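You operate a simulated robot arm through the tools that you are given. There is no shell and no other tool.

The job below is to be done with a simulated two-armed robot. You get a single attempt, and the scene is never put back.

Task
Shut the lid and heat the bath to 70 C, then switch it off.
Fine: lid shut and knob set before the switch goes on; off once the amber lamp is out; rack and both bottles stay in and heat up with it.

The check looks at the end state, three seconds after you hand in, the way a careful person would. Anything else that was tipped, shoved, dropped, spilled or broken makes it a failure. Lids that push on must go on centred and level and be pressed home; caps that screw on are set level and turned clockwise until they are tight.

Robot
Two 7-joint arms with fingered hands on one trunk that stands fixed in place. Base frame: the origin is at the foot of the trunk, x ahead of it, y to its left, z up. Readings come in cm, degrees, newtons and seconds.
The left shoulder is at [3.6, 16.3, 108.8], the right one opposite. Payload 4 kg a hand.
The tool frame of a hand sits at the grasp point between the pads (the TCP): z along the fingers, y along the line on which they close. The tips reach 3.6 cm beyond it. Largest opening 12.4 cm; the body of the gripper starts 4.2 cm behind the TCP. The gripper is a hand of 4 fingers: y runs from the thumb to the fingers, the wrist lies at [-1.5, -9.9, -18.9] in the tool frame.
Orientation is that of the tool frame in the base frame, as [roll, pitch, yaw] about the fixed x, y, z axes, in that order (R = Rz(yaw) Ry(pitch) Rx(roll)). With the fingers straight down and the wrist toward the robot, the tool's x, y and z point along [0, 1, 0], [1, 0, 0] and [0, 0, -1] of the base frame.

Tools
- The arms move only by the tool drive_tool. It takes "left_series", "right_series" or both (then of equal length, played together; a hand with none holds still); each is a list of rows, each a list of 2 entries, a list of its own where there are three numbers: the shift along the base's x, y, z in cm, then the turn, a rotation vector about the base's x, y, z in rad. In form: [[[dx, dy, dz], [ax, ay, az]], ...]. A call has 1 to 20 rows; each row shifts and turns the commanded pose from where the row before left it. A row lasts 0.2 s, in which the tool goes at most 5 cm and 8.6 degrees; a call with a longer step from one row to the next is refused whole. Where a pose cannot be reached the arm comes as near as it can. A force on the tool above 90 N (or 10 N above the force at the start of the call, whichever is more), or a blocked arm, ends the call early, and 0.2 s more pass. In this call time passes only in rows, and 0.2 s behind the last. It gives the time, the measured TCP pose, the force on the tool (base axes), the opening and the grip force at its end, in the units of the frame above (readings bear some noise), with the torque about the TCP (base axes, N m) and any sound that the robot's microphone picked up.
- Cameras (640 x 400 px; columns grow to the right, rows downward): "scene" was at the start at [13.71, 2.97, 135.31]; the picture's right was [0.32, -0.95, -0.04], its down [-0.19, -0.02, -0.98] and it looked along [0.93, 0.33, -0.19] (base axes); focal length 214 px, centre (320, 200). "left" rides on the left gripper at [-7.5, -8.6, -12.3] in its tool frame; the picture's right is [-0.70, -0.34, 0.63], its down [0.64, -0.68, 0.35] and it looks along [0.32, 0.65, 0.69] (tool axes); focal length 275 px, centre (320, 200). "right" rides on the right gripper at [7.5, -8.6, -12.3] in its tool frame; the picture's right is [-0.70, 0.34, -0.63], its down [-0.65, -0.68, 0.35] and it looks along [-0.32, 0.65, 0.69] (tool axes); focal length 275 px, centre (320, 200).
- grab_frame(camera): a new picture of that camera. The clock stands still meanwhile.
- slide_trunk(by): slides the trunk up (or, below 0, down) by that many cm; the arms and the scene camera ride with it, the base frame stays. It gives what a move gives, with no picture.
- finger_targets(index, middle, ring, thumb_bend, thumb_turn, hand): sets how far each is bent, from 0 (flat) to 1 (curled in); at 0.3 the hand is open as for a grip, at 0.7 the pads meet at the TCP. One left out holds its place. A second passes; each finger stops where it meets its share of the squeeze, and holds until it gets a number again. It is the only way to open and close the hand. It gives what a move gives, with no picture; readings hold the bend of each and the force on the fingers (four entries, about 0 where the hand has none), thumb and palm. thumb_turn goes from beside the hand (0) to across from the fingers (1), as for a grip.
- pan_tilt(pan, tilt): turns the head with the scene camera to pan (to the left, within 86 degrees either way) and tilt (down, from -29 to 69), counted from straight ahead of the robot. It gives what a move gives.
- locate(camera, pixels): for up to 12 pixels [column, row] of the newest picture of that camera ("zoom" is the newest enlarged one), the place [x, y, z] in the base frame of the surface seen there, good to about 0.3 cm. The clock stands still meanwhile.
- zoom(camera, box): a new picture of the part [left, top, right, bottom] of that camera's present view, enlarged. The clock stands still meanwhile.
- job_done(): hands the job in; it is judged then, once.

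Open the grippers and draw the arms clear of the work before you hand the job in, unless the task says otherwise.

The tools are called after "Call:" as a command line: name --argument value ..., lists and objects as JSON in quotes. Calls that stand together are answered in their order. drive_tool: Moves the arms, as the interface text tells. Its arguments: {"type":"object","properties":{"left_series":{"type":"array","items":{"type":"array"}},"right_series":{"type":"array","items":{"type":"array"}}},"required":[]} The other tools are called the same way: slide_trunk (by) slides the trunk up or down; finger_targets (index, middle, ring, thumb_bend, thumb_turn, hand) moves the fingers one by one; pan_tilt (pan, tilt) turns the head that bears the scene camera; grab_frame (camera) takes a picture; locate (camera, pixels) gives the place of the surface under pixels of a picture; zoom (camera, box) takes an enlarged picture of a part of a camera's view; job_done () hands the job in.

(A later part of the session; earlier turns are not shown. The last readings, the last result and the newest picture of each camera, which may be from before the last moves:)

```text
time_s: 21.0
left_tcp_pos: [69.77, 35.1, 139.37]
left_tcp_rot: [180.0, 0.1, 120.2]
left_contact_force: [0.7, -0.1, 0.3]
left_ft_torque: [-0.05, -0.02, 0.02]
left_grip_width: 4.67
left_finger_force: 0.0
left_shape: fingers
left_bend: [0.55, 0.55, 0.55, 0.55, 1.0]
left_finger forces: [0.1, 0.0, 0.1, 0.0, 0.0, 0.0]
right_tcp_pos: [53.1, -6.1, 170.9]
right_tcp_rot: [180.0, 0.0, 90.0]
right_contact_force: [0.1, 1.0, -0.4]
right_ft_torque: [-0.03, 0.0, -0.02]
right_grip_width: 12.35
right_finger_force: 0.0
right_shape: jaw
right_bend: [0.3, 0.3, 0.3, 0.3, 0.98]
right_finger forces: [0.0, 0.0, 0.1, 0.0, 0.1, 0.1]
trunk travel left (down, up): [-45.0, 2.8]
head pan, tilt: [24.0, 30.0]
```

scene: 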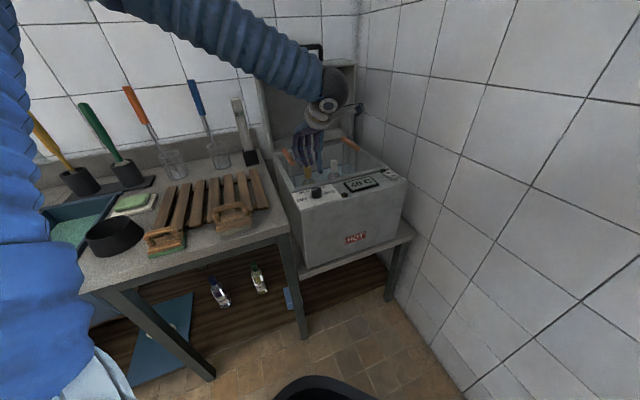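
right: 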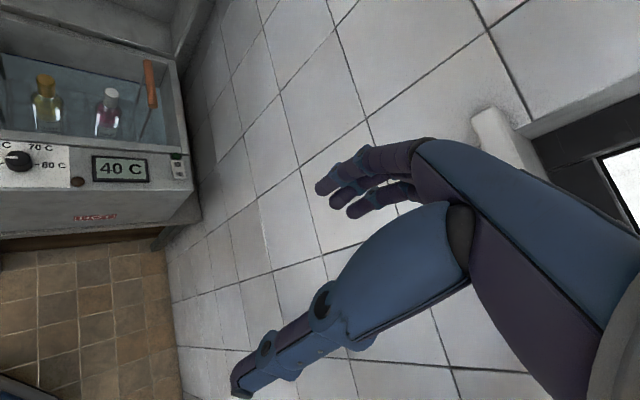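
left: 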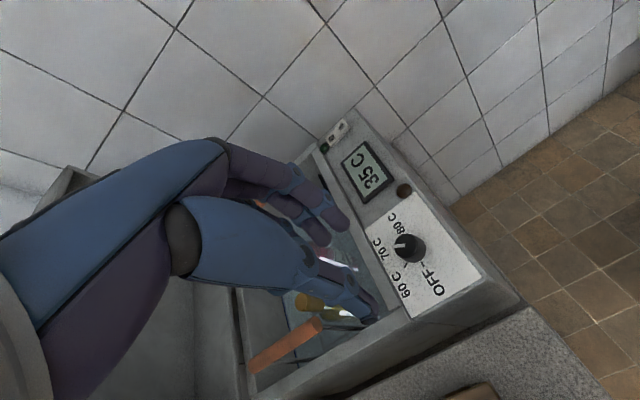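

Yaw is now 120 (fingers toward 30° when pitched). I pitch the hand up 63° so the fingers point forward, tilted 27° down.

Call:
drive_tool --left_series '[[[0.5, 0.5, 0], [0.0687, -0.119, 0]], [[0.5, 0.5, 0], [0.0687, -0.119, 0]], [[0.5, 0.5, 0], [0.0687, -0.119, 0]], [[0.5, 0.5, 0], [0.0687, -0.119, 0]], [[0.5, 0.5, 0], [0.0687, -0.119, 0]], [[0.5, 0.5, 0], [0.0687, -0.119, 0]], [[0.5, 0.5, 0], [0.0687, -0.119, 0]], [[0.5, 0.5, 0], [0.0687, -0.119, 0]], [[0, 0, 0], [0, 0, 0]]]'

Call:
finger_targets --hand "left" --index 0.45 --middle 0.45 --ring 0.45 --thumb_bend 0.45

Call:
grab_frame --camera "left"

Call:
pan_tilt --pan 28 --tilt 18

Call:
grab_frame --camera "scene"

```text
time_s: 23.0
left_tcp_pos: [73.66, 38.88, 139.42]
left_tcp_rot: [116.7, 0.0, 119.9]
left_contact_force: [0.6, -0.1, 0.0]
left_ft_torque: [-0.02, 0.0, -0.02]
left_grip_width: 4.69
left_finger_force: 0.1
left_shape: fingers
left_bend: [0.55, 0.55, 0.55, 0.55, 1.0]
left_finger forces: [0.1, 0.0, 0.0, 0.1, 0.1, 0.1]
right_tcp_pos: [53.07, -6.21, 170.96]
right_tcp_rot: [-180.0, 0.0, 90.1]
right_contact_force: [-0.8, -0.4, -0.1]
right_ft_torque: [0.02, -0.01, 0.01]
right_grip_width: 12.37
right_finger_force: 0.0
right_shape: jaw
right_bend: [0.3, 0.3, 0.3, 0.3, 0.98]
right_finger forces: [0.0, 0.1, 0.0, 0.0, 0.0, 0.0]
trunk travel left (down, up): [-45.0, 2.8]
head pan, tilt: [24.0, 30.0]
```

```text
time_s: 24.0
left_tcp_pos: [73.75, 38.98, 139.28]
left_tcp_rot: [117.1, 0.1, 120.0]
left_contact_force: [0.4, 0.1, 0.1]
left_ft_torque: [0.0, 0.01, -0.03]
left_grip_width: 7.75
left_finger_force: 0.1
left_shape: fingers
left_bend: [0.45, 0.45, 0.45, 0.45, 0.99]
left_finger forces: [0.0, 0.0, 0.0, 0.0, 0.1, 0.0]
right_tcp_pos: [53.1, -6.1, 170.76]
right_tcp_rot: [-179.9, -0.1, 90.1]
right_contact_force: [-1.0, -0.4, -0.1]
right_ft_torque: [-0.02, -0.01, -0.01]
right_grip_width: 12.37
right_finger_force: 0.1
right_shape: jaw
right_bend: [0.3, 0.3, 0.3, 0.3, 0.98]
right_finger forces: [0.0, 0.1, 0.0, 0.0, 0.1, 0.0]
trunk travel left (down, up): [-45.0, 2.8]
head pan, tilt: [24.0, 30.0]
```

```text
taken
```

left: 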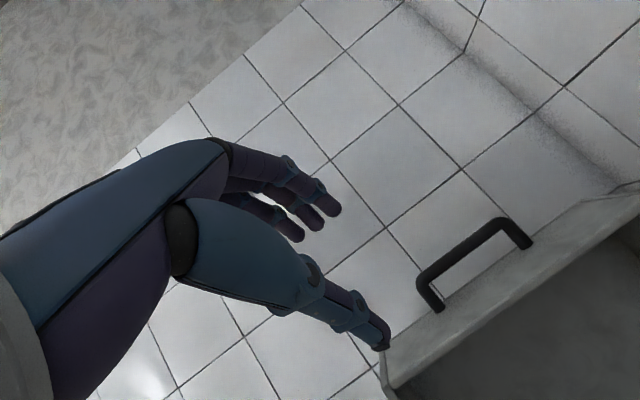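

```text
time_s: 24.7
left_tcp_pos: [73.82, 39.09, 139.32]
left_tcp_rot: [117.0, 0.0, 120.1]
left_contact_force: [-0.9, -0.1, -0.3]
left_ft_torque: [0.01, 0.03, -0.01]
left_grip_width: 7.74
left_finger_force: 0.1
left_shape: fingers
left_bend: [0.45, 0.45, 0.45, 0.45, 0.99]
left_finger forces: [0.0, 0.0, 0.0, 0.0, 0.0, 0.0]
right_tcp_pos: [53.12, -6.24, 170.9]
right_tcp_rot: [-179.9, 0.0, 90.1]
right_contact_force: [-0.3, -0.2, 0.8]
right_ft_torque: [-0.03, -0.01, 0.02]
right_grip_width: 12.36
right_finger_force: 0.0
right_shape: jaw
right_bend: [0.3, 0.3, 0.3, 0.3, 0.98]
right_finger forces: [0.1, 0.1, 0.0, 0.1, 0.0, 0.0]
trunk travel left (down, up): [-45.0, 2.8]
head pan, tilt: [28.0, 18.0]
```

```text
taken
```

scene: 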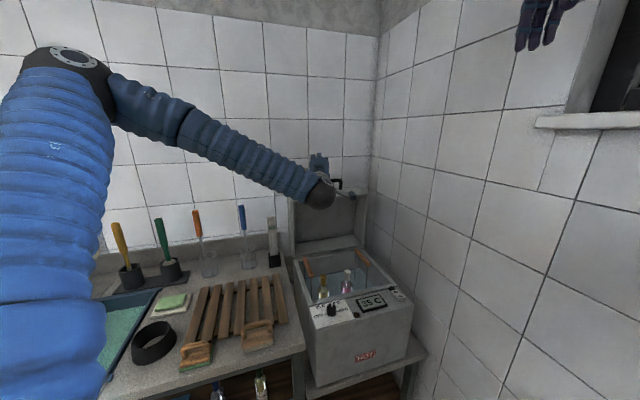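

The left camera sees the handle: bar from about (430,272) to (498,228), feet at (440,308) and (528,243). I zoom and locate them precisely.

Call:
zoom --camera "left" --box '[370, 180, 570, 400]'

Call:
locate --camera "left" --pixels '[[425, 275], [445, 260], [465, 247], [485, 233], [498, 225], [440, 308], [528, 242], [500, 305], [390, 385], [385, 340], [480, 180], [560, 260]]'

```text
1.82 times, centred on (470, 290) of left
```

zoom: 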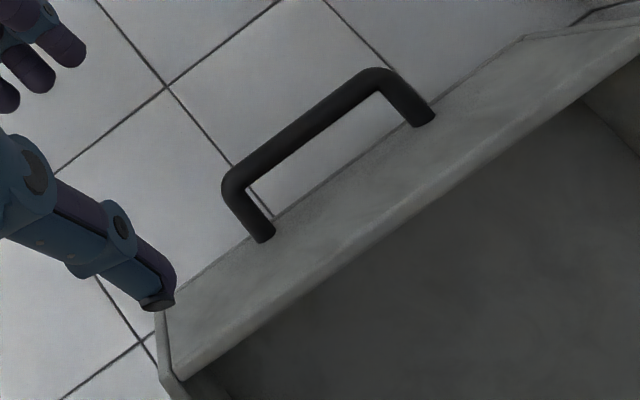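

```text
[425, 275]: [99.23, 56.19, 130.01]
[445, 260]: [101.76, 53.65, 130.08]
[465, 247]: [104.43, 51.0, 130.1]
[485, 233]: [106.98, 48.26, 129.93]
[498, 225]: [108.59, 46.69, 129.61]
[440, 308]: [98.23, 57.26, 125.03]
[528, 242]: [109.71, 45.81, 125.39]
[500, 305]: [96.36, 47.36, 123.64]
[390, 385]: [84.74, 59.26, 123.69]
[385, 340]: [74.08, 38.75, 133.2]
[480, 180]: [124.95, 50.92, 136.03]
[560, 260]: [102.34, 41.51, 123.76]
```

Bar axis z ≈129.4 at d≈109.9. I narrow the hand to about 5 cm and move to a spot 8 cm short of the bar along the finger direction, checking the reach.

Call:
finger_targets --hand "left" --index 0.53 --middle 0.53 --ring 0.53 --thumb_bend 0.53

Call:
drive_tool --left_series '[[[3.53, 1.93, -1.05], [0, 0, 0]], [[3.53, 1.93, -1.05], [0, 0, 0]], [[3.53, 1.93, -1.05], [0, 0, 0]], [[3.53, 1.93, -1.05], [0, 0, 0]], [[3.53, 1.93, -1.05], [0, 0, 0]], [[3.53, 1.93, -1.05], [0, 0, 0]], [[0, 0, 0], [0, 0, 0]]]'

Call:
grab_frame --camera "left"

```text
time_s: 25.7
left_tcp_pos: [73.74, 39.12, 139.15]
left_tcp_rot: [116.9, 0.0, 120.1]
left_contact_force: [-0.4, -0.3, -0.9]
left_ft_torque: [0.0, -0.04, -0.03]
left_grip_width: 5.29
left_finger_force: 0.1
left_shape: fingers
left_bend: [0.53, 0.53, 0.53, 0.53, 1.0]
left_finger forces: [0.1, 0.0, 0.0, 0.0, 0.0, 0.1]
right_tcp_pos: [53.13, -6.16, 171.02]
right_tcp_rot: [-180.0, 0.1, 90.1]
right_contact_force: [-0.5, -0.1, -0.5]
right_ft_torque: [-0.01, -0.01, -0.01]
right_grip_width: 12.36
right_finger_force: 0.1
right_shape: jaw
right_bend: [0.3, 0.3, 0.3, 0.3, 0.98]
right_finger forces: [0.0, 0.0, 0.0, 0.1, 0.0, 0.1]
trunk travel left (down, up): [-45.0, 2.8]
head pan, tilt: [28.0, 18.0]
```

```text
time_s: 27.3
left_tcp_pos: [94.96, 50.63, 132.95]
left_tcp_rot: [117.0, 0.0, 120.0]
left_contact_force: [0.3, 0.5, 0.7]
left_ft_torque: [0.0, -0.05, -0.02]
left_grip_width: 5.3
left_finger_force: 0.0
left_shape: fingers
left_bend: [0.53, 0.53, 0.53, 0.53, 1.0]
left_finger forces: [0.0, 0.1, 0.0, 0.1, 0.1, 0.0]
right_tcp_pos: [53.11, -6.14, 170.99]
right_tcp_rot: [-180.0, 0.1, 90.0]
right_contact_force: [0.0, -0.6, -0.5]
right_ft_torque: [0.04, -0.02, -0.03]
right_grip_width: 12.35
right_finger_force: 0.0
right_shape: jaw
right_bend: [0.3, 0.3, 0.3, 0.3, 0.98]
right_finger forces: [0.0, 0.1, 0.1, 0.0, 0.0, 0.0]
trunk travel left (down, up): [-45.0, 2.8]
head pan, tilt: [28.0, 18.0]
```

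```text
taken
```

left: 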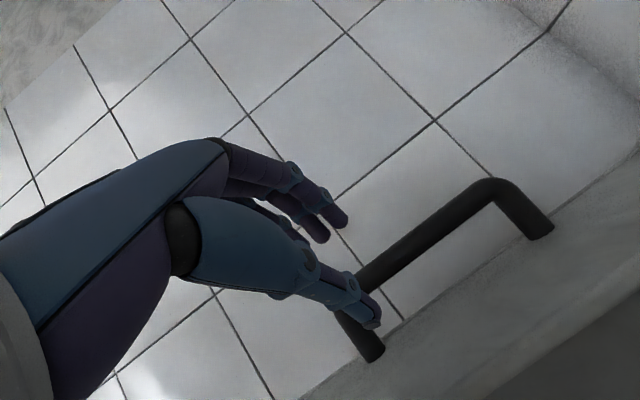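

Reach is fine so far. I continue toward the bar, stopping 1.5 cm short of having the bar at the TCP.

Call:
drive_tool --left_series '[[[1.2, 0.2, -0.55], [0, 0, 0]], [[1.2, 0.5, -0.6], [0, 0, 0]], [[1.2, 0.5, -0.6], [0, 0, 0]], [[1.1, 0.5, -0.56], [0, 0, 0]], [[1.08, 0.5, -0.56], [0, 0, 0]], [[0, 0, 0], [0, 0, 0]]]'

Call:
grab_frame --camera "left"

Call:
zoom --camera "scene" --box '[270, 130, 400, 230]'

```text
time_s: 28.7
left_tcp_pos: [100.87, 52.85, 130.2]
left_tcp_rot: [117.1, 0.0, 120.0]
left_contact_force: [0.5, 1.0, -0.3]
left_ft_torque: [0.02, -0.01, -0.02]
left_grip_width: 5.3
left_finger_force: 0.0
left_shape: fingers
left_bend: [0.53, 0.53, 0.53, 0.53, 1.0]
left_finger forces: [0.0, 0.0, 0.0, 0.1, 0.0, 0.1]
right_tcp_pos: [53.13, -6.2, 171.08]
right_tcp_rot: [-180.0, 0.1, 90.0]
right_contact_force: [0.6, 0.2, -0.2]
right_ft_torque: [-0.03, 0.0, 0.0]
right_grip_width: 12.36
right_finger_force: 0.1
right_shape: jaw
right_bend: [0.3, 0.3, 0.3, 0.3, 0.98]
right_finger forces: [0.0, 0.0, 0.0, 0.0, 0.1, 0.0]
trunk travel left (down, up): [-45.0, 2.8]
head pan, tilt: [28.0, 18.0]
```

```text
taken
```

left: 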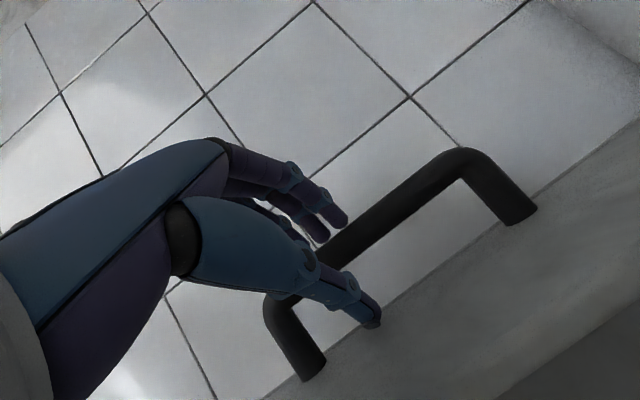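

```text
4.00 times, centred on (335, 180) of scene
```

zoom: 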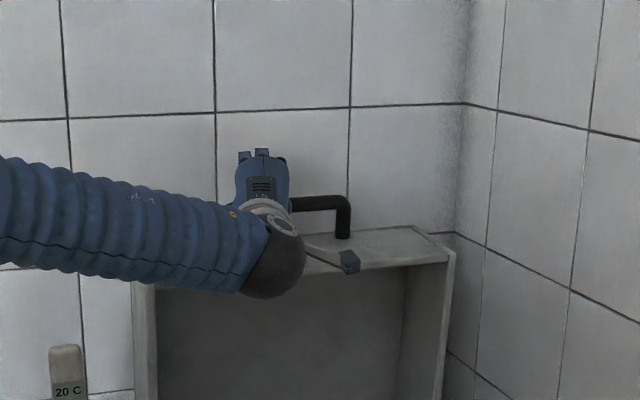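

The bar now lies between thumb (375,320) and fingers (335,225). I close the hand on the bar.

Call:
finger_targets --hand "left" --index 0.68 --middle 0.68 --ring 0.68 --thumb_bend 0.68

Call:
grab_frame --camera "left"

```text
time_s: 29.7
left_tcp_pos: [100.83, 52.95, 130.08]
left_tcp_rot: [117.0, 0.0, 120.1]
left_contact_force: [2.5, 1.3, 4.0]
left_ft_torque: [0.08, -0.13, -0.01]
left_grip_width: 2.12
left_finger_force: 7.3
left_shape: fingers
left_bend: [0.63, 0.66, 0.67, 0.66, 1.0]
left_finger forces: [5.5, 2.4, 1.7, 0.0, 5.6, 0.0]
right_tcp_pos: [53.11, -6.18, 170.96]
right_tcp_rot: [-180.0, 0.0, 90.0]
right_contact_force: [-0.8, 0.3, 1.0]
right_ft_torque: [-0.03, 0.02, 0.01]
right_grip_width: 12.37
right_finger_force: 0.1
right_shape: jaw
right_bend: [0.3, 0.3, 0.3, 0.3, 0.98]
right_finger forces: [0.0, 0.0, 0.0, 0.0, 0.0, 0.0]
trunk travel left (down, up): [-45.0, 2.8]
head pan, tilt: [28.0, 18.0]
```

```text
taken
```

left: 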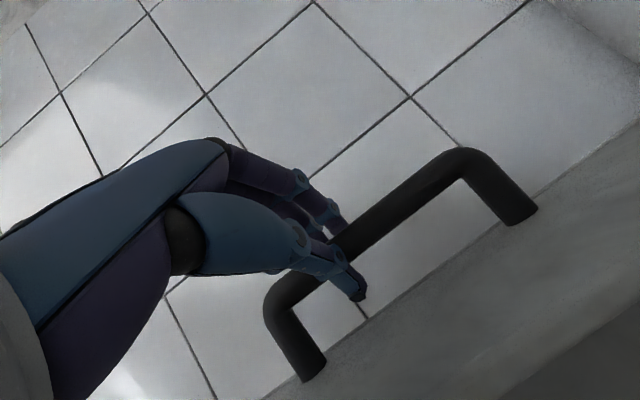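

The bar is gripped (fingers 5.5/2.4/1.7 N, thumb 5.6 N). The lid pivots about d≈105, z≈91, so I pull the bar along its arc toward the robot by about 10° and watch the force.

Call:
drive_tool --left_series '[[[-0.59, -0.59, 0.08], [0, 0, 0]], [[-0.59, -0.59, 0.08], [0, 0, 0]], [[-0.6, -0.6, 0.06], [0, 0, 0]], [[-0.6, -0.6, 0.05], [0, 0, 0]], [[-0.6, -0.6, 0.02], [0, 0, 0]], [[-0.6, -0.6, 0.01], [0, 0, 0]], [[-0.59, -0.59, -0.02], [0, 0, 0]], [[-0.59, -0.59, -0.02], [0, 0, 0]], [[0, 0, 0], [0, 0, 0]]]'

Call:
grab_frame --camera "left"

Call:
grab_frame --camera "scene"

```text
time_s: 31.7
left_tcp_pos: [95.85, 47.97, 130.45]
left_tcp_rot: [116.9, 0.0, 120.1]
left_contact_force: [1.7, 3.3, 9.5]
left_ft_torque: [0.2, -0.33, 0.0]
left_grip_width: 2.13
left_finger_force: 7.6
left_shape: fingers
left_bend: [0.63, 0.65, 0.66, 0.67, 1.0]
left_finger forces: [6.2, 3.0, 2.2, 0.0, 3.5, 0.1]
right_tcp_pos: [53.06, -6.16, 170.99]
right_tcp_rot: [180.0, 0.0, 89.9]
right_contact_force: [0.8, 0.1, 0.3]
right_ft_torque: [-0.01, 0.0, -0.01]
right_grip_width: 12.39
right_finger_force: 0.0
right_shape: jaw
right_bend: [0.3, 0.3, 0.3, 0.3, 0.98]
right_finger forces: [0.0, 0.1, 0.0, 0.0, 0.0, 0.1]
trunk travel left (down, up): [-45.0, 2.8]
head pan, tilt: [28.0, 18.0]
```

```text
taken
```

left: 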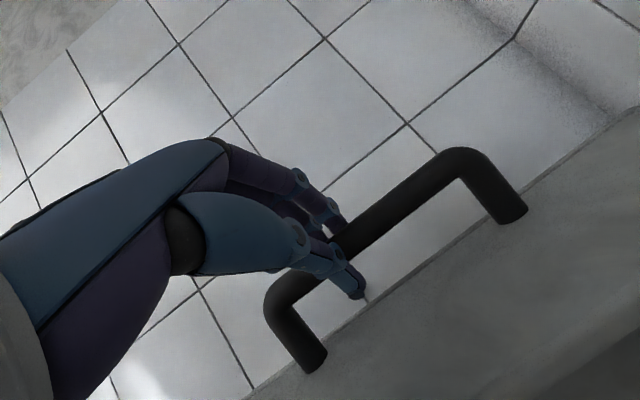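

```text
taken
```

scene: 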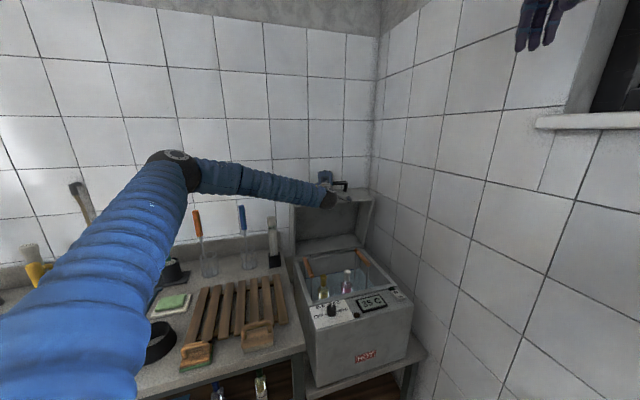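

The lid follows with small forces (about 9 N upward, 3.5 N back). I locate the bar and lid edge again to refine the pivot.

Call:
locate --camera "left" --pixels '[[400, 195], [430, 170], [375, 218], [455, 150], [290, 305], [310, 360], [510, 215], [480, 275], [560, 200], [400, 360]]'

Call:
zoom --camera "scene" --box '[270, 150, 420, 290]'

Call:
locate --camera "zoom" --pixels '[[170, 330], [180, 300], [355, 270], [365, 200], [370, 180], [160, 250], [155, 230]]'

```text
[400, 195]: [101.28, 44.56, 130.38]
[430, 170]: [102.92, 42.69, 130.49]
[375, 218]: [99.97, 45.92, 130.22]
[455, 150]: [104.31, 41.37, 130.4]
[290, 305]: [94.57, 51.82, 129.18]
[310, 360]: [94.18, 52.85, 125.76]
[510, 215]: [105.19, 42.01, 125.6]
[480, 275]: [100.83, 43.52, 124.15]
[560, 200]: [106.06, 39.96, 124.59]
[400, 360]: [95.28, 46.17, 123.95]
```

```text
2.86 times, centred on (345, 220) of scene
```

zoom: 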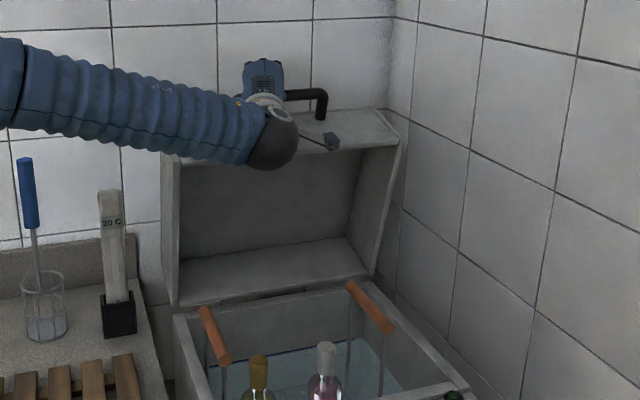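

```text
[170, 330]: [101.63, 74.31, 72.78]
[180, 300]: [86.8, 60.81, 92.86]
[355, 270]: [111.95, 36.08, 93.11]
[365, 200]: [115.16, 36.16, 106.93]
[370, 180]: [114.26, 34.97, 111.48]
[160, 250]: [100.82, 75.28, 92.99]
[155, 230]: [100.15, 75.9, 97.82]
```

Refined pivot ≈ (d 104.4, z 91.8) with bar radius 38. I continue the arc by 20° with gradual downward pitch of the hand.

Call:
drive_tool --left_series '[[[-0.936, -0.936, 0.1], [-0.0041, 0.0072, 0]], [[-0.934, -0.934, -0.06], [-0.0041, 0.0072, 0]], [[-0.931, -0.931, -0.162], [-0.0041, 0.0072, 0]], [[-0.926, -0.926, -0.207], [-0.0041, 0.0072, 0]], [[-0.92, -0.92, -0.253], [-0.0041, 0.0072, 0]], [[-0.914, -0.914, -0.298], [-0.0041, 0.0072, 0]], [[-0.906, -0.906, -0.343], [-0.0041, 0.0072, 0]], [[-0.897, -0.897, -0.388], [-0.0041, 0.0072, 0]], [[-0.887, -0.887, -0.432], [-0.0041, 0.0072, 0]], [[-0.875, -0.875, -0.475], [-0.0041, 0.0072, 0]], [[0, 0, 0], [0, 0, 0]]]'

Call:
grab_frame --camera "left"

Call:
zoom --camera "scene" --box '[250, 140, 430, 300]'

```text
time_s: 34.1
left_tcp_pos: [86.79, 38.97, 127.97]
left_tcp_rot: [121.7, -0.1, 120.2]
left_contact_force: [1.9, 0.0, 1.2]
left_ft_torque: [0.06, -0.14, 0.01]
left_grip_width: 2.11
left_finger_force: 6.7
left_shape: fingers
left_bend: [0.63, 0.66, 0.67, 0.66, 1.0]
left_finger forces: [4.4, 1.8, 1.1, 0.0, 6.0, 0.1]
right_tcp_pos: [53.1, -6.14, 170.96]
right_tcp_rot: [-180.0, 0.0, 90.0]
right_contact_force: [-0.2, -0.3, 0.6]
right_ft_torque: [0.0, 0.01, 0.0]
right_grip_width: 12.35
right_finger_force: 0.1
right_shape: jaw
right_bend: [0.3, 0.3, 0.3, 0.3, 0.98]
right_finger forces: [0.0, 0.0, 0.1, 0.1, 0.0, 0.1]
trunk travel left (down, up): [-45.0, 2.8]
head pan, tilt: [28.0, 18.0]
```

```text
taken
```

left: 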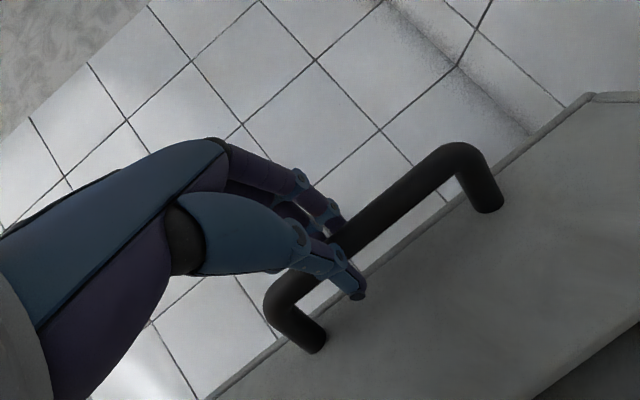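

```text
2.50 times, centred on (340, 220) of scene
```

zoom: 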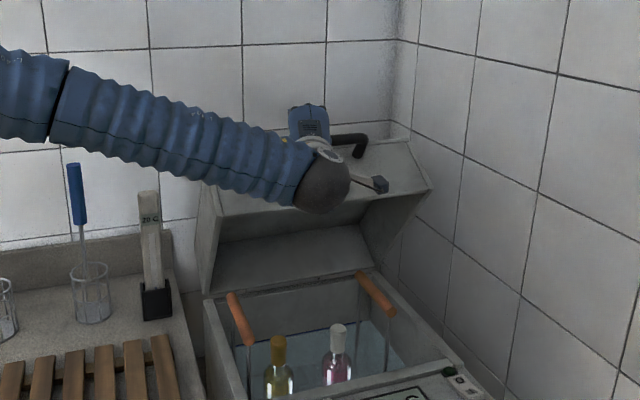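

Forces are near zero and the lid follows. I continue another 20° along the arc.

Call:
drive_tool --left_series '[[[-0.863, -0.863, -0.518], [-0.0041, 0.0072, 0]], [[-0.85, -0.85, -0.56], [-0.0041, 0.0072, 0]], [[-0.836, -0.836, -0.602], [-0.0041, 0.0072, 0]], [[-0.82, -0.82, -0.643], [-0.0041, 0.0072, 0]], [[-0.804, -0.804, -0.683], [-0.0041, 0.0072, 0]], [[-0.786, -0.786, -0.722], [-0.0041, 0.0072, 0]], [[-0.768, -0.768, -0.761], [-0.0041, 0.0072, 0]], [[-0.749, -0.749, -0.798], [-0.0041, 0.0072, 0]], [[-0.729, -0.729, -0.834], [-0.0041, 0.0072, 0]], [[-0.708, -0.708, -0.87], [-0.0041, 0.0072, 0]], [[0, 0, 0], [0, 0, 0]]]'

Call:
grab_frame --camera "left"

Call:
zoom --camera "scene" --box '[250, 140, 430, 300]'

```text
time_s: 36.5
left_tcp_pos: [78.88, 31.01, 120.86]
left_tcp_rot: [126.5, -0.1, 120.0]
left_contact_force: [2.0, 0.7, -1.2]
left_ft_torque: [0.02, -0.13, 0.0]
left_grip_width: 2.08
left_finger_force: 5.8
left_shape: fingers
left_bend: [0.63, 0.67, 0.67, 0.66, 1.0]
left_finger forces: [4.2, 1.4, 0.7, 0.0, 6.0, 0.0]
right_tcp_pos: [53.3, -6.23, 170.93]
right_tcp_rot: [-180.0, -0.1, 90.0]
right_contact_force: [0.7, -0.2, -0.2]
right_ft_torque: [0.01, 0.03, 0.01]
right_grip_width: 12.37
right_finger_force: 0.0
right_shape: jaw
right_bend: [0.3, 0.3, 0.3, 0.3, 0.98]
right_finger forces: [0.1, 0.1, 0.0, 0.0, 0.0, 0.1]
trunk travel left (down, up): [-45.0, 2.8]
head pan, tilt: [28.0, 18.0]
```

```text
taken
```

left: 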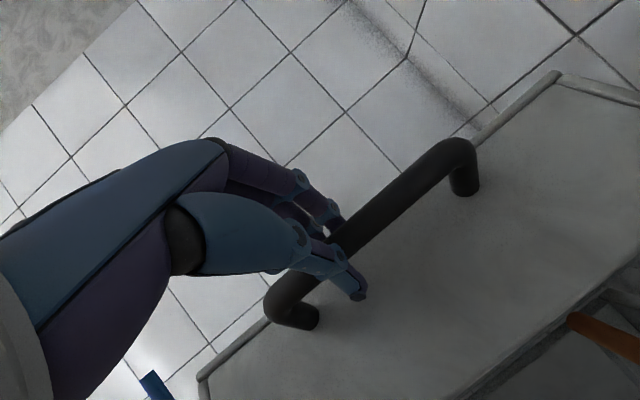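

```text
2.50 times, centred on (340, 220) of scene
```

zoom: 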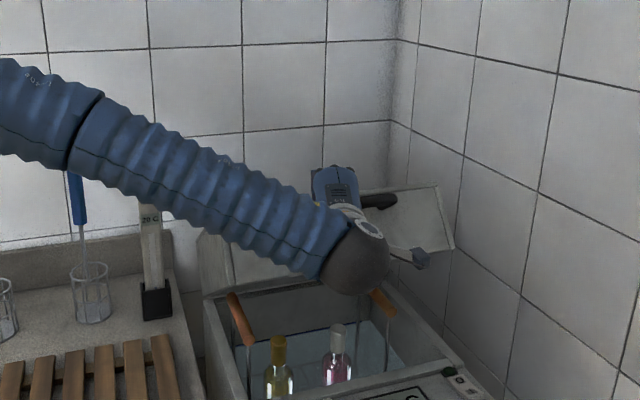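

Still smooth. I continue from 42° to 62° on the arc.

Call:
drive_tool --left_series '[[[-0.686, -0.686, -0.904], [-0.0041, 0.0072, 0]], [[-0.663, -0.663, -0.938], [-0.0041, 0.0072, 0]], [[-0.64, -0.64, -0.97], [-0.0041, 0.0072, 0]], [[-0.615, -0.615, -1.001], [-0.0041, 0.0072, 0]], [[-0.59, -0.59, -1.03], [-0.0041, 0.0072, 0]], [[-0.564, -0.564, -1.059], [-0.0041, 0.0072, 0]], [[-0.538, -0.538, -1.086], [-0.0041, 0.0072, 0]], [[-0.511, -0.511, -1.112], [-0.0041, 0.0072, 0]], [[-0.483, -0.483, -1.137], [-0.0041, 0.0072, 0]], [[-0.455, -0.455, -1.16], [-0.0041, 0.0072, 0]], [[0, 0, 0], [0, 0, 0]]]'

Call:
grab_frame --camera "left"

Call:
zoom --camera "scene" --box '[250, 140, 430, 300]'

```text
time_s: 38.9
left_tcp_pos: [73.2, 25.32, 110.52]
left_tcp_rot: [131.0, -0.1, 120.0]
left_contact_force: [1.2, 1.2, -0.9]
left_ft_torque: [0.04, -0.07, 0.05]
left_grip_width: 2.09
left_finger_force: 6.0
left_shape: fingers
left_bend: [0.63, 0.67, 0.67, 0.66, 1.0]
left_finger forces: [4.4, 1.2, 0.5, 0.1, 5.9, 0.0]
right_tcp_pos: [53.19, -6.15, 170.95]
right_tcp_rot: [-180.0, 0.0, 90.0]
right_contact_force: [0.1, -0.1, 0.2]
right_ft_torque: [0.01, -0.01, 0.01]
right_grip_width: 12.35
right_finger_force: 0.1
right_shape: jaw
right_bend: [0.3, 0.3, 0.3, 0.3, 0.98]
right_finger forces: [0.0, 0.0, 0.0, 0.0, 0.0, 0.0]
trunk travel left (down, up): [-45.0, 2.8]
head pan, tilt: [28.0, 18.0]
```

```text
taken
```

left: 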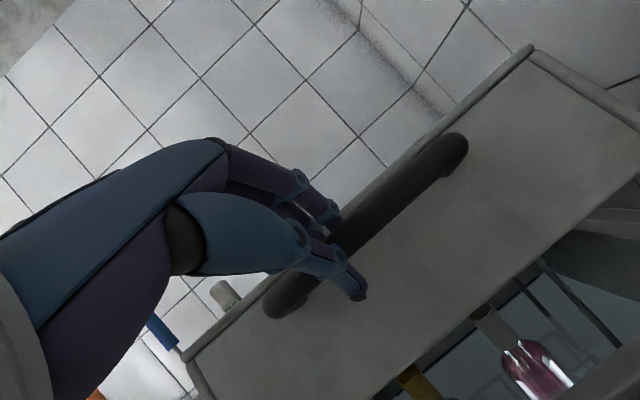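

```text
2.50 times, centred on (340, 220) of scene
```

zoom: 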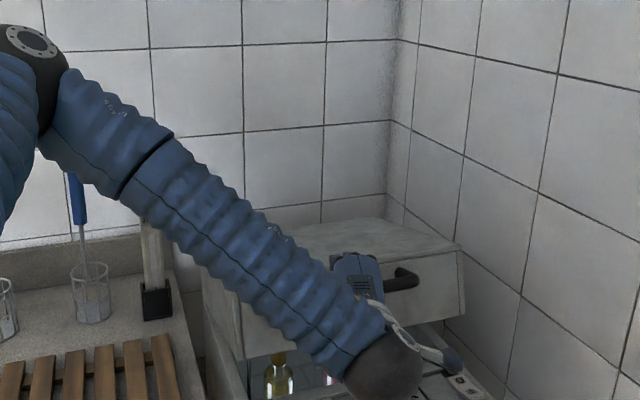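

The lid is about 15–20° from closed. I continue slowly to the expected closed angle.

Call:
drive_tool --left_series '[[[-0.426, -0.426, -1.181], [-0.0041, 0.0072, 0]], [[-0.396, -0.396, -1.202], [-0.0041, 0.0072, 0]], [[-0.366, -0.366, -1.221], [-0.0041, 0.0072, 0]], [[-0.336, -0.336, -1.238], [-0.0041, 0.0072, 0]], [[-0.16, -0.16, -0.63], [0, 0, 0]], [[-0.15, -0.15, -0.63], [0, 0, 0]], [[-0.14, -0.14, -0.63], [0, 0, 0]], [[0, 0, 0], [0, 0, 0]]]'

Call:
grab_frame --camera "left"

Call:
zoom --camera "scene" --box '[270, 190, 430, 330]'

```text
time_s: 40.7
left_tcp_pos: [70.49, 25.61, 106.47]
left_tcp_rot: [133.2, 0.0, 119.4]
left_contact_force: [28.3, -43.8, 2.1]
left_ft_torque: [-0.3, -0.26, -1.32]
left_grip_width: 1.81
left_finger_force: 26.4
left_shape: fingers
left_bend: [0.63, 0.67, 0.66, 0.68, 1.0]
left_finger forces: [5.5, 0.7, 40.4, 0.0, 6.8, 0.0]
left hand out of reach, approached as far as the arm can: row 2, 3, 4, 5, 6, 7
right_tcp_pos: [53.32, -6.46, 170.88]
right_tcp_rot: [-180.0, -0.2, 89.9]
right_contact_force: [0.1, 0.0, 0.9]
right_ft_torque: [-0.01, -0.01, -0.02]
right_grip_width: 12.36
right_finger_force: 0.1
right_shape: jaw
right_bend: [0.3, 0.3, 0.3, 0.3, 0.98]
right_finger forces: [0.0, 0.1, 0.1, 0.1, 0.0, 0.1]
trunk travel left (down, up): [-45.0, 2.8]
head pan, tilt: [28.0, 18.0]
```

```text
taken
```

left: 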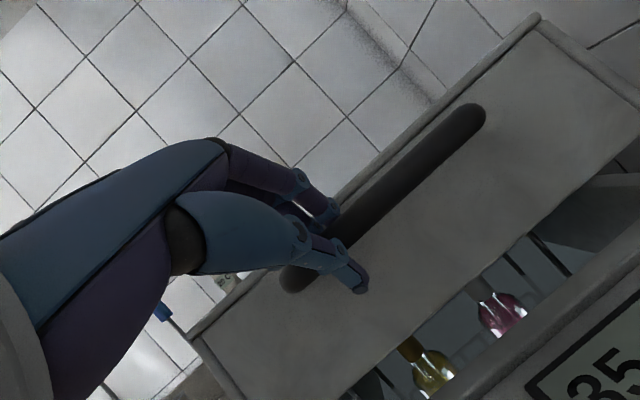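

```text
2.86 times, centred on (350, 260) of scene
```

zoom: 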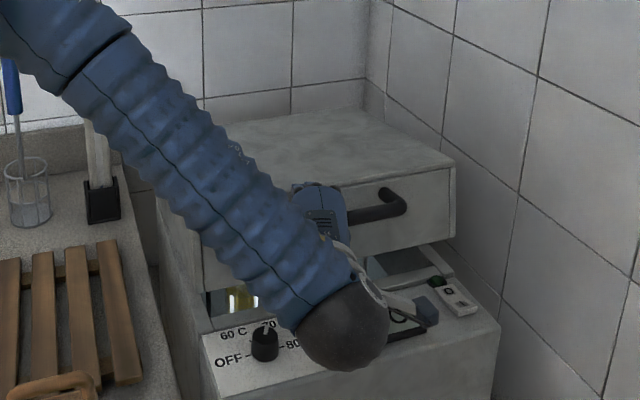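

Rows 2–7 were out of reach, so the hand slid left against the handle leg (ring 40 N); I must not push further. I step back part of the way along the arc to relieve the force.

Call:
drive_tool --left_series '[[[0.14, 0.14, 0.63], [0, 0, 0]], [[0.15, 0.15, 0.63], [0, 0, 0]], [[0.16, 0.16, 0.63], [0, 0, 0]]]'

```text
time_s: 41.5
left_tcp_pos: [71.03, 26.29, 108.36]
left_tcp_rot: [132.9, -0.2, 119.9]
left_contact_force: [32.1, -49.2, -3.0]
left_ft_torque: [-0.54, -0.18, -1.51]
left_grip_width: 1.77
left_finger_force: 31.2
left_shape: fingers
left_bend: [0.63, 0.68, 0.66, 0.68, 1.0]
left_finger forces: [5.9, 1.1, 47.0, 0.0, 7.9, 0.0]
right_tcp_pos: [53.22, -6.46, 170.93]
right_tcp_rot: [-180.0, -0.1, 90.1]
right_contact_force: [0.1, -1.2, 0.2]
right_ft_torque: [0.04, -0.01, 0.01]
right_grip_width: 12.36
right_finger_force: 0.1
right_shape: jaw
right_bend: [0.3, 0.3, 0.3, 0.3, 0.98]
right_finger forces: [0.1, 0.0, 0.0, 0.0, 0.0, 0.1]
trunk travel left (down, up): [-45.0, 2.8]
head pan, tilt: [28.0, 18.0]
```

The command follows from the clamped pose; the load is along the bar (+w). I shift the hand along +w to take the ring finger off the handle leg.

Call:
drive_tool --left_series '[[[0.3, -0.35, 0.1], [0, 0, 0]], [[0.3, -0.35, 0.1], [0, 0, 0]], [[0.3, -0.35, 0.1], [0, 0, 0]], [[0, 0, 0], [0, 0, 0]]]'

Call:
grab_frame --camera "left"

```text
time_s: 42.5
left_tcp_pos: [71.7, 25.66, 108.68]
left_tcp_rot: [133.0, -0.3, 120.2]
left_contact_force: [-16.2, 11.1, -0.3]
left_ft_torque: [0.02, 0.17, 0.4]
left_grip_width: 2.02
left_finger_force: 12.4
left_shape: fingers
left_bend: [0.65, 0.68, 0.68, 0.66, 1.0]
left_finger forces: [9.4, 1.1, 0.4, 0.0, 13.4, 0.1]
right_tcp_pos: [52.93, -6.15, 170.98]
right_tcp_rot: [180.0, 0.1, 90.0]
right_contact_force: [0.7, -0.7, -0.3]
right_ft_torque: [0.03, 0.0, 0.01]
right_grip_width: 12.36
right_finger_force: 0.1
right_shape: jaw
right_bend: [0.3, 0.3, 0.3, 0.3, 0.98]
right_finger forces: [0.0, 0.0, 0.0, 0.1, 0.0, 0.1]
trunk travel left (down, up): [-45.0, 2.8]
head pan, tilt: [28.0, 18.0]
```

```text
taken
```

left: 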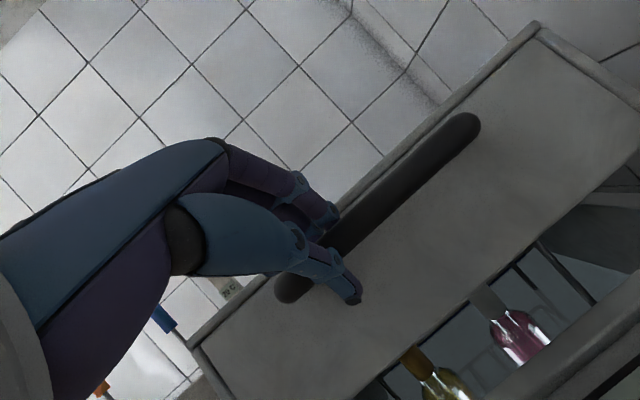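

The lid holds itself (vertical load ≈0). I loosen the grip into a cage around the bar, and look around at the forearm and bench clearance before lowering.

Call:
finger_targets --hand "left" --index 0.6 --middle 0.6 --ring 0.6 --thumb_bend 0.58

Call:
pan_tilt --pan 35 --tilt 30

Call:
grab_frame --camera "scene"

Call:
grab_frame --camera "left"

```text
time_s: 43.5
left_tcp_pos: [71.69, 25.56, 108.59]
left_tcp_rot: [133.0, -0.2, 120.1]
left_contact_force: [-0.1, -0.2, 0.4]
left_ft_torque: [0.02, 0.0, -0.02]
left_grip_width: 3.59
left_finger_force: 0.0
left_shape: fingers
left_bend: [0.6, 0.6, 0.6, 0.57, 1.0]
left_finger forces: [0.0, 0.1, 0.0, 0.1, 0.0, 0.0]
right_tcp_pos: [53.06, -6.21, 171.03]
right_tcp_rot: [-180.0, -0.1, 90.1]
right_contact_force: [0.1, 0.4, 0.3]
right_ft_torque: [0.0, -0.02, -0.01]
right_grip_width: 12.38
right_finger_force: 0.1
right_shape: jaw
right_bend: [0.3, 0.3, 0.3, 0.3, 0.98]
right_finger forces: [0.0, 0.1, 0.0, 0.1, 0.0, 0.1]
trunk travel left (down, up): [-45.0, 2.8]
head pan, tilt: [28.0, 18.0]
```

```text
time_s: 44.2
left_tcp_pos: [71.73, 25.52, 108.59]
left_tcp_rot: [133.0, -0.2, 120.0]
left_contact_force: [-0.3, 0.0, -0.2]
left_ft_torque: [0.02, -0.02, -0.02]
left_grip_width: 3.56
left_finger_force: 0.0
left_shape: fingers
left_bend: [0.6, 0.6, 0.6, 0.57, 1.0]
left_finger forces: [0.0, 0.0, 0.0, 0.1, 0.1, 0.0]
right_tcp_pos: [53.22, -6.15, 170.82]
right_tcp_rot: [-180.0, 0.0, 90.0]
right_contact_force: [-1.1, -0.1, -0.5]
right_ft_torque: [0.04, 0.0, 0.02]
right_grip_width: 12.36
right_finger_force: 0.1
right_shape: jaw
right_bend: [0.3, 0.3, 0.3, 0.3, 0.98]
right_finger forces: [0.1, 0.1, 0.0, 0.0, 0.0, 0.0]
trunk travel left (down, up): [-45.0, 2.8]
head pan, tilt: [35.0, 30.0]
```

```text
taken
```

scene: 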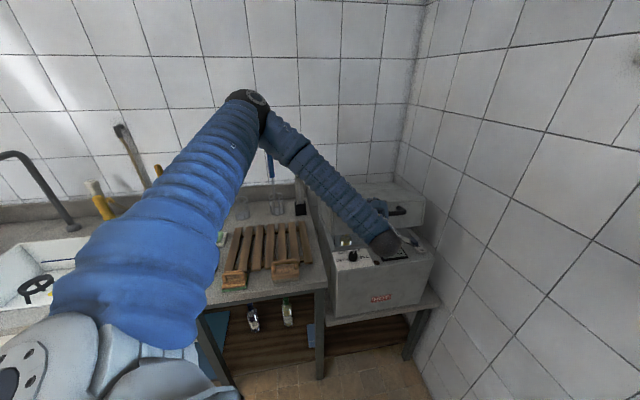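

```text
taken
```

left: 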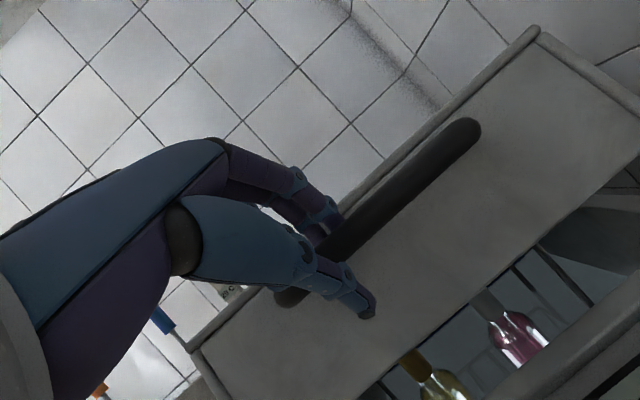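

The lid stays put on its own with no load. I open the fingers a bit more and back the hand out along the finger axis, in small steps.

Call:
finger_targets --hand "left" --index 0.54 --middle 0.54 --ring 0.54 --thumb_bend 0.54

Call:
drive_tool --left_series '[[[-0.32, -0.18, 0.34], [0, 0, 0]], [[-0.32, -0.18, 0.34], [0, 0, 0]], [[0, 0, 0], [0, 0, 0]]]'

```text
time_s: 45.2
left_tcp_pos: [71.84, 25.53, 108.63]
left_tcp_rot: [133.0, -0.2, 120.0]
left_contact_force: [0.8, 0.1, 0.5]
left_ft_torque: [-0.01, -0.03, -0.01]
left_grip_width: 4.95
left_finger_force: 0.1
left_shape: fingers
left_bend: [0.54, 0.54, 0.54, 0.54, 1.0]
left_finger forces: [0.0, 0.1, 0.0, 0.0, 0.0, 0.0]
right_tcp_pos: [53.18, -6.22, 170.89]
right_tcp_rot: [180.0, 0.1, 90.0]
right_contact_force: [0.3, 0.0, -0.4]
right_ft_torque: [0.0, 0.02, -0.04]
right_grip_width: 12.38
right_finger_force: 0.0
right_shape: jaw
right_bend: [0.3, 0.3, 0.3, 0.3, 0.98]
right_finger forces: [0.0, 0.0, 0.0, 0.0, 0.0, 0.0]
trunk travel left (down, up): [-45.0, 2.8]
head pan, tilt: [35.0, 30.0]
```

```text
time_s: 46.0
left_tcp_pos: [71.2, 25.16, 109.27]
left_tcp_rot: [133.0, -0.2, 120.0]
left_contact_force: [0.3, -0.5, 0.0]
left_ft_torque: [0.01, -0.01, -0.01]
left_grip_width: 4.95
left_finger_force: 0.0
left_shape: fingers
left_bend: [0.54, 0.54, 0.54, 0.54, 1.0]
left_finger forces: [0.0, 0.0, 0.0, 0.0, 0.0, 0.0]
right_tcp_pos: [53.12, -6.17, 171.01]
right_tcp_rot: [-179.8, -0.1, 90.0]
right_contact_force: [-0.9, 0.3, 0.4]
right_ft_torque: [0.02, 0.0, 0.01]
right_grip_width: 12.38
right_finger_force: 0.0
right_shape: jaw
right_bend: [0.3, 0.3, 0.3, 0.3, 0.98]
right_finger forces: [0.0, 0.1, 0.1, 0.1, 0.0, 0.0]
trunk travel left (down, up): [-45.0, 2.8]
head pan, tilt: [35.0, 30.0]
```

Backing out works with no contact. I continue out until the fingers are clear of the bar.

Call:
drive_tool --left_series '[[[-0.63, -0.365, 0.68], [0, 0, 0]], [[-0.63, -0.365, 0.68], [0, 0, 0]], [[-0.63, -0.365, 0.68], [0, 0, 0]], [[-0.63, -0.365, 0.68], [0, 0, 0]], [[-0.63, -0.365, 0.68], [0, 0, 0]], [[-0.63, -0.365, 0.68], [0, 0, 0]]]'

Call:
grab_frame --camera "left"

Call:
zoom --camera "scene" --box '[290, 160, 460, 320]'

```text
time_s: 47.4
left_tcp_pos: [67.34, 23.09, 113.44]
left_tcp_rot: [132.9, -0.1, 119.9]
left_contact_force: [-0.4, 0.9, 0.1]
left_ft_torque: [0.02, -0.02, -0.01]
left_grip_width: 4.95
left_finger_force: 0.0
left_shape: fingers
left_bend: [0.54, 0.54, 0.54, 0.54, 1.0]
left_finger forces: [0.1, 0.1, 0.1, 0.0, 0.0, 0.0]
right_tcp_pos: [53.3, -6.25, 170.98]
right_tcp_rot: [179.9, 0.1, 90.0]
right_contact_force: [-0.3, -0.8, -0.3]
right_ft_torque: [-0.03, 0.0, 0.02]
right_grip_width: 12.4
right_finger_force: 0.1
right_shape: jaw
right_bend: [0.3, 0.3, 0.3, 0.3, 0.98]
right_finger forces: [0.0, 0.1, 0.0, 0.1, 0.0, 0.0]
trunk travel left (down, up): [-45.0, 2.8]
head pan, tilt: [35.0, 30.0]
```

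```text
taken
```

left: 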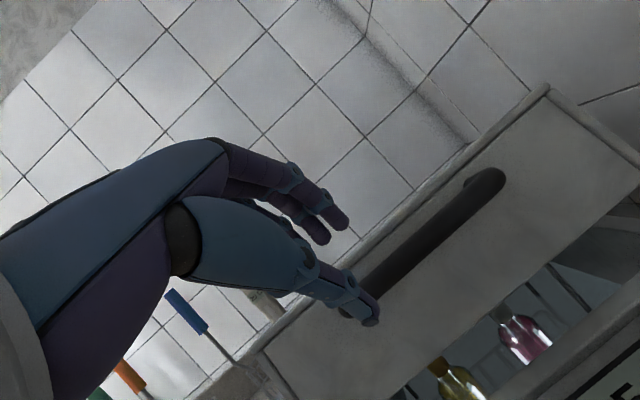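

```text
2.50 times, centred on (375, 240) of scene
```

zoom: 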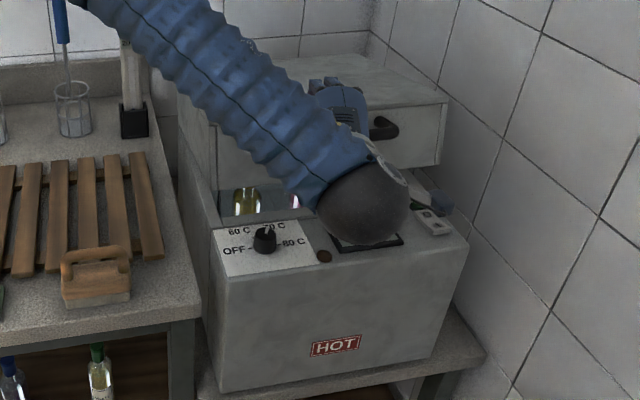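

The hand is free and the lid still holds at a slight opening. I lift the left hand up and back so I can reorient it to press the lid from above.

Call:
drive_tool --left_series '[[[-0.5, -0.3, 2.5], [0, 0, 0]], [[-0.5, -0.3, 3], [-0.05, 0.0866, 0]], [[0, 0, 3], [-0.065, 0.1126, 0]], [[0.5, 0.3, 3], [-0.065, 0.1126, 0]], [[0.5, 0.3, 3], [-0.065, 0.1126, 0]], [[0.5, 0.3, 2], [-0.065, 0.1126, 0]], [[0.5, 0.3, 1], [-0.065, 0.1126, 0]], [[0.5, 0.3, 0], [-0.035, 0.0606, 0]], [[0, 0, 0], [0, 0, 0]]]'

Call:
grab_frame --camera "left"

Call:
zoom --camera "scene" --box '[290, 140, 460, 300]'

```text
time_s: 49.4
left_tcp_pos: [68.86, 23.88, 130.77]
left_tcp_rot: [-180.0, -0.1, 119.8]
left_contact_force: [-0.7, -0.3, 0.0]
left_ft_torque: [-0.03, 0.01, 0.0]
left_grip_width: 4.98
left_finger_force: 0.0
left_shape: fingers
left_bend: [0.54, 0.54, 0.54, 0.54, 1.0]
left_finger forces: [0.0, 0.0, 0.0, 0.0, 0.0, 0.0]
right_tcp_pos: [53.16, -6.15, 170.97]
right_tcp_rot: [-180.0, 0.0, 90.1]
right_contact_force: [0.9, 0.5, 0.3]
right_ft_torque: [0.02, 0.01, -0.02]
right_grip_width: 12.39
right_finger_force: 0.1
right_shape: jaw
right_bend: [0.3, 0.3, 0.3, 0.3, 0.98]
right_finger forces: [0.0, 0.0, 0.0, 0.0, 0.0, 0.0]
trunk travel left (down, up): [-45.0, 2.8]
head pan, tilt: [35.0, 30.0]
```

```text
taken
```

left: 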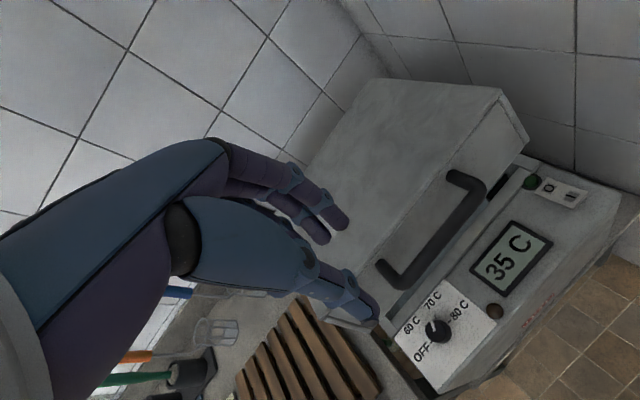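

```text
2.50 times, centred on (375, 220) of scene
```

zoom: 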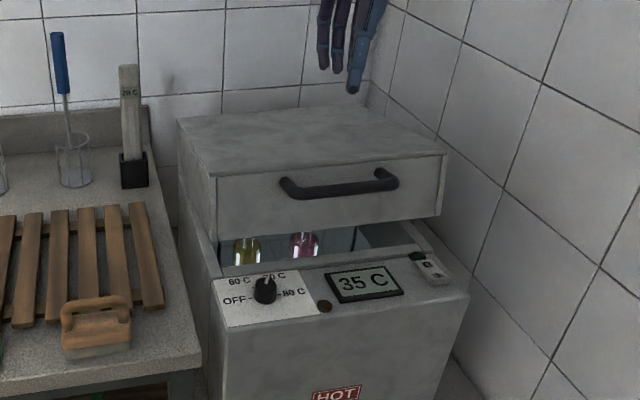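

The lid sits slightly open and straight. I locate its top corners and the handle in the left view for the pressing spot.

Call:
locate --camera "left" --pixels '[[499, 95], [335, 318], [440, 180], [400, 200], [380, 85], [455, 175], [395, 270], [430, 230], [525, 140], [385, 335]]'

Call:
locate --camera "zoom" --pixels '[[210, 178], [445, 155], [217, 265], [438, 215], [215, 250], [330, 170], [300, 130], [240, 250]]'

```text
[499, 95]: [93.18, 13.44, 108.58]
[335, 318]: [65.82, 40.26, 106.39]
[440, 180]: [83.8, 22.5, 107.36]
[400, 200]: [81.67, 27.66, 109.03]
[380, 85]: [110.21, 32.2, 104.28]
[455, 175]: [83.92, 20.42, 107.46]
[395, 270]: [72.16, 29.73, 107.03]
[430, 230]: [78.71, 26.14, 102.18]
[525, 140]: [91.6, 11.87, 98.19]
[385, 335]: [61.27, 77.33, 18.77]
```

```text
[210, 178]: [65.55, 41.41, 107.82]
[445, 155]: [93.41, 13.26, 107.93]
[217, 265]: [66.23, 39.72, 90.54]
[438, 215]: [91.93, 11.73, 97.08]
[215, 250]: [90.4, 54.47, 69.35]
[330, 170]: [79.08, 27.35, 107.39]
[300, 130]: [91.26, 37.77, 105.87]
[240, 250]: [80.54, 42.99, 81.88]
```

The lid top front edge is at z≈108, d≈75. I close the left fingertips together and bring them over the lid top near (81.3,29).

Call:
finger_targets --hand "left" --index 0.68 --middle 0.68 --ring 0.68 --thumb_bend 0.68

Call:
drive_tool --left_series '[[[3.1, 1.3, -2], [0, 0, 0]], [[3.1, 1.3, -3], [0, 0, 0]], [[3.1, 1.3, -3], [0, 0, 0]], [[3.1, 1.2, -3], [0, 0, 0]], [[0, 0, -3], [0, 0, 0]], [[0, 0, -2], [0, 0, 0]], [[0, 0, 0], [0, 0, 0]]]'

Call:
zoom --camera "scene" --box '[290, 140, 460, 300]'

Call:
grab_frame --camera "left"

```text
time_s: 50.4
left_tcp_pos: [68.8, 23.89, 130.68]
left_tcp_rot: [179.9, -0.1, 119.9]
left_contact_force: [0.0, -0.8, -0.3]
left_ft_torque: [-0.01, 0.0, 0.01]
left_grip_width: 0.78
left_finger_force: 0.1
left_shape: fingers
left_bend: [0.68, 0.68, 0.68, 0.68, 1.0]
left_finger forces: [0.1, 0.1, 0.0, 0.1, 0.0, 0.0]
right_tcp_pos: [53.15, -6.23, 170.89]
right_tcp_rot: [-180.0, -0.1, 90.0]
right_contact_force: [1.2, 0.1, -0.7]
right_ft_torque: [0.02, 0.03, -0.04]
right_grip_width: 12.38
right_finger_force: 0.0
right_shape: jaw
right_bend: [0.3, 0.3, 0.3, 0.3, 0.98]
right_finger forces: [0.1, 0.0, 0.0, 0.0, 0.1, 0.0]
trunk travel left (down, up): [-45.0, 2.8]
head pan, tilt: [35.0, 30.0]
```

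```text
time_s: 52.0
left_tcp_pos: [81.3, 29.02, 114.84]
left_tcp_rot: [179.8, -0.1, 119.9]
left_contact_force: [0.9, -0.4, 0.4]
left_ft_torque: [-0.01, -0.04, 0.0]
left_grip_width: 0.75
left_finger_force: 0.0
left_shape: fingers
left_bend: [0.68, 0.68, 0.68, 0.68, 1.0]
left_finger forces: [0.0, 0.0, 0.0, 0.0, 0.0, 0.0]
right_tcp_pos: [53.12, -6.23, 170.89]
right_tcp_rot: [180.0, 0.0, 90.0]
right_contact_force: [0.1, 0.2, 0.0]
right_ft_torque: [0.02, -0.02, 0.0]
right_grip_width: 12.39
right_finger_force: 0.0
right_shape: jaw
right_bend: [0.3, 0.3, 0.3, 0.3, 0.98]
right_finger forces: [0.0, 0.1, 0.1, 0.0, 0.0, 0.1]
trunk travel left (down, up): [-45.0, 2.8]
head pan, tilt: [35.0, 30.0]
```

```text
2.50 times, centred on (375, 220) of scene
```

zoom: 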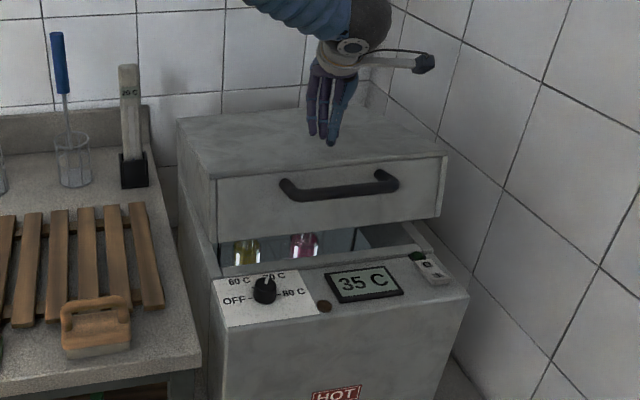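

```text
taken
```

left: 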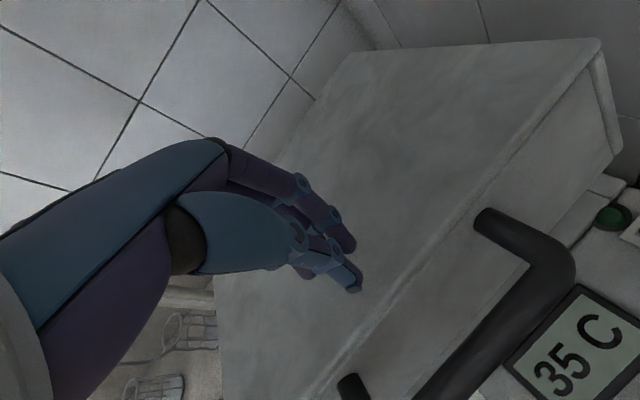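

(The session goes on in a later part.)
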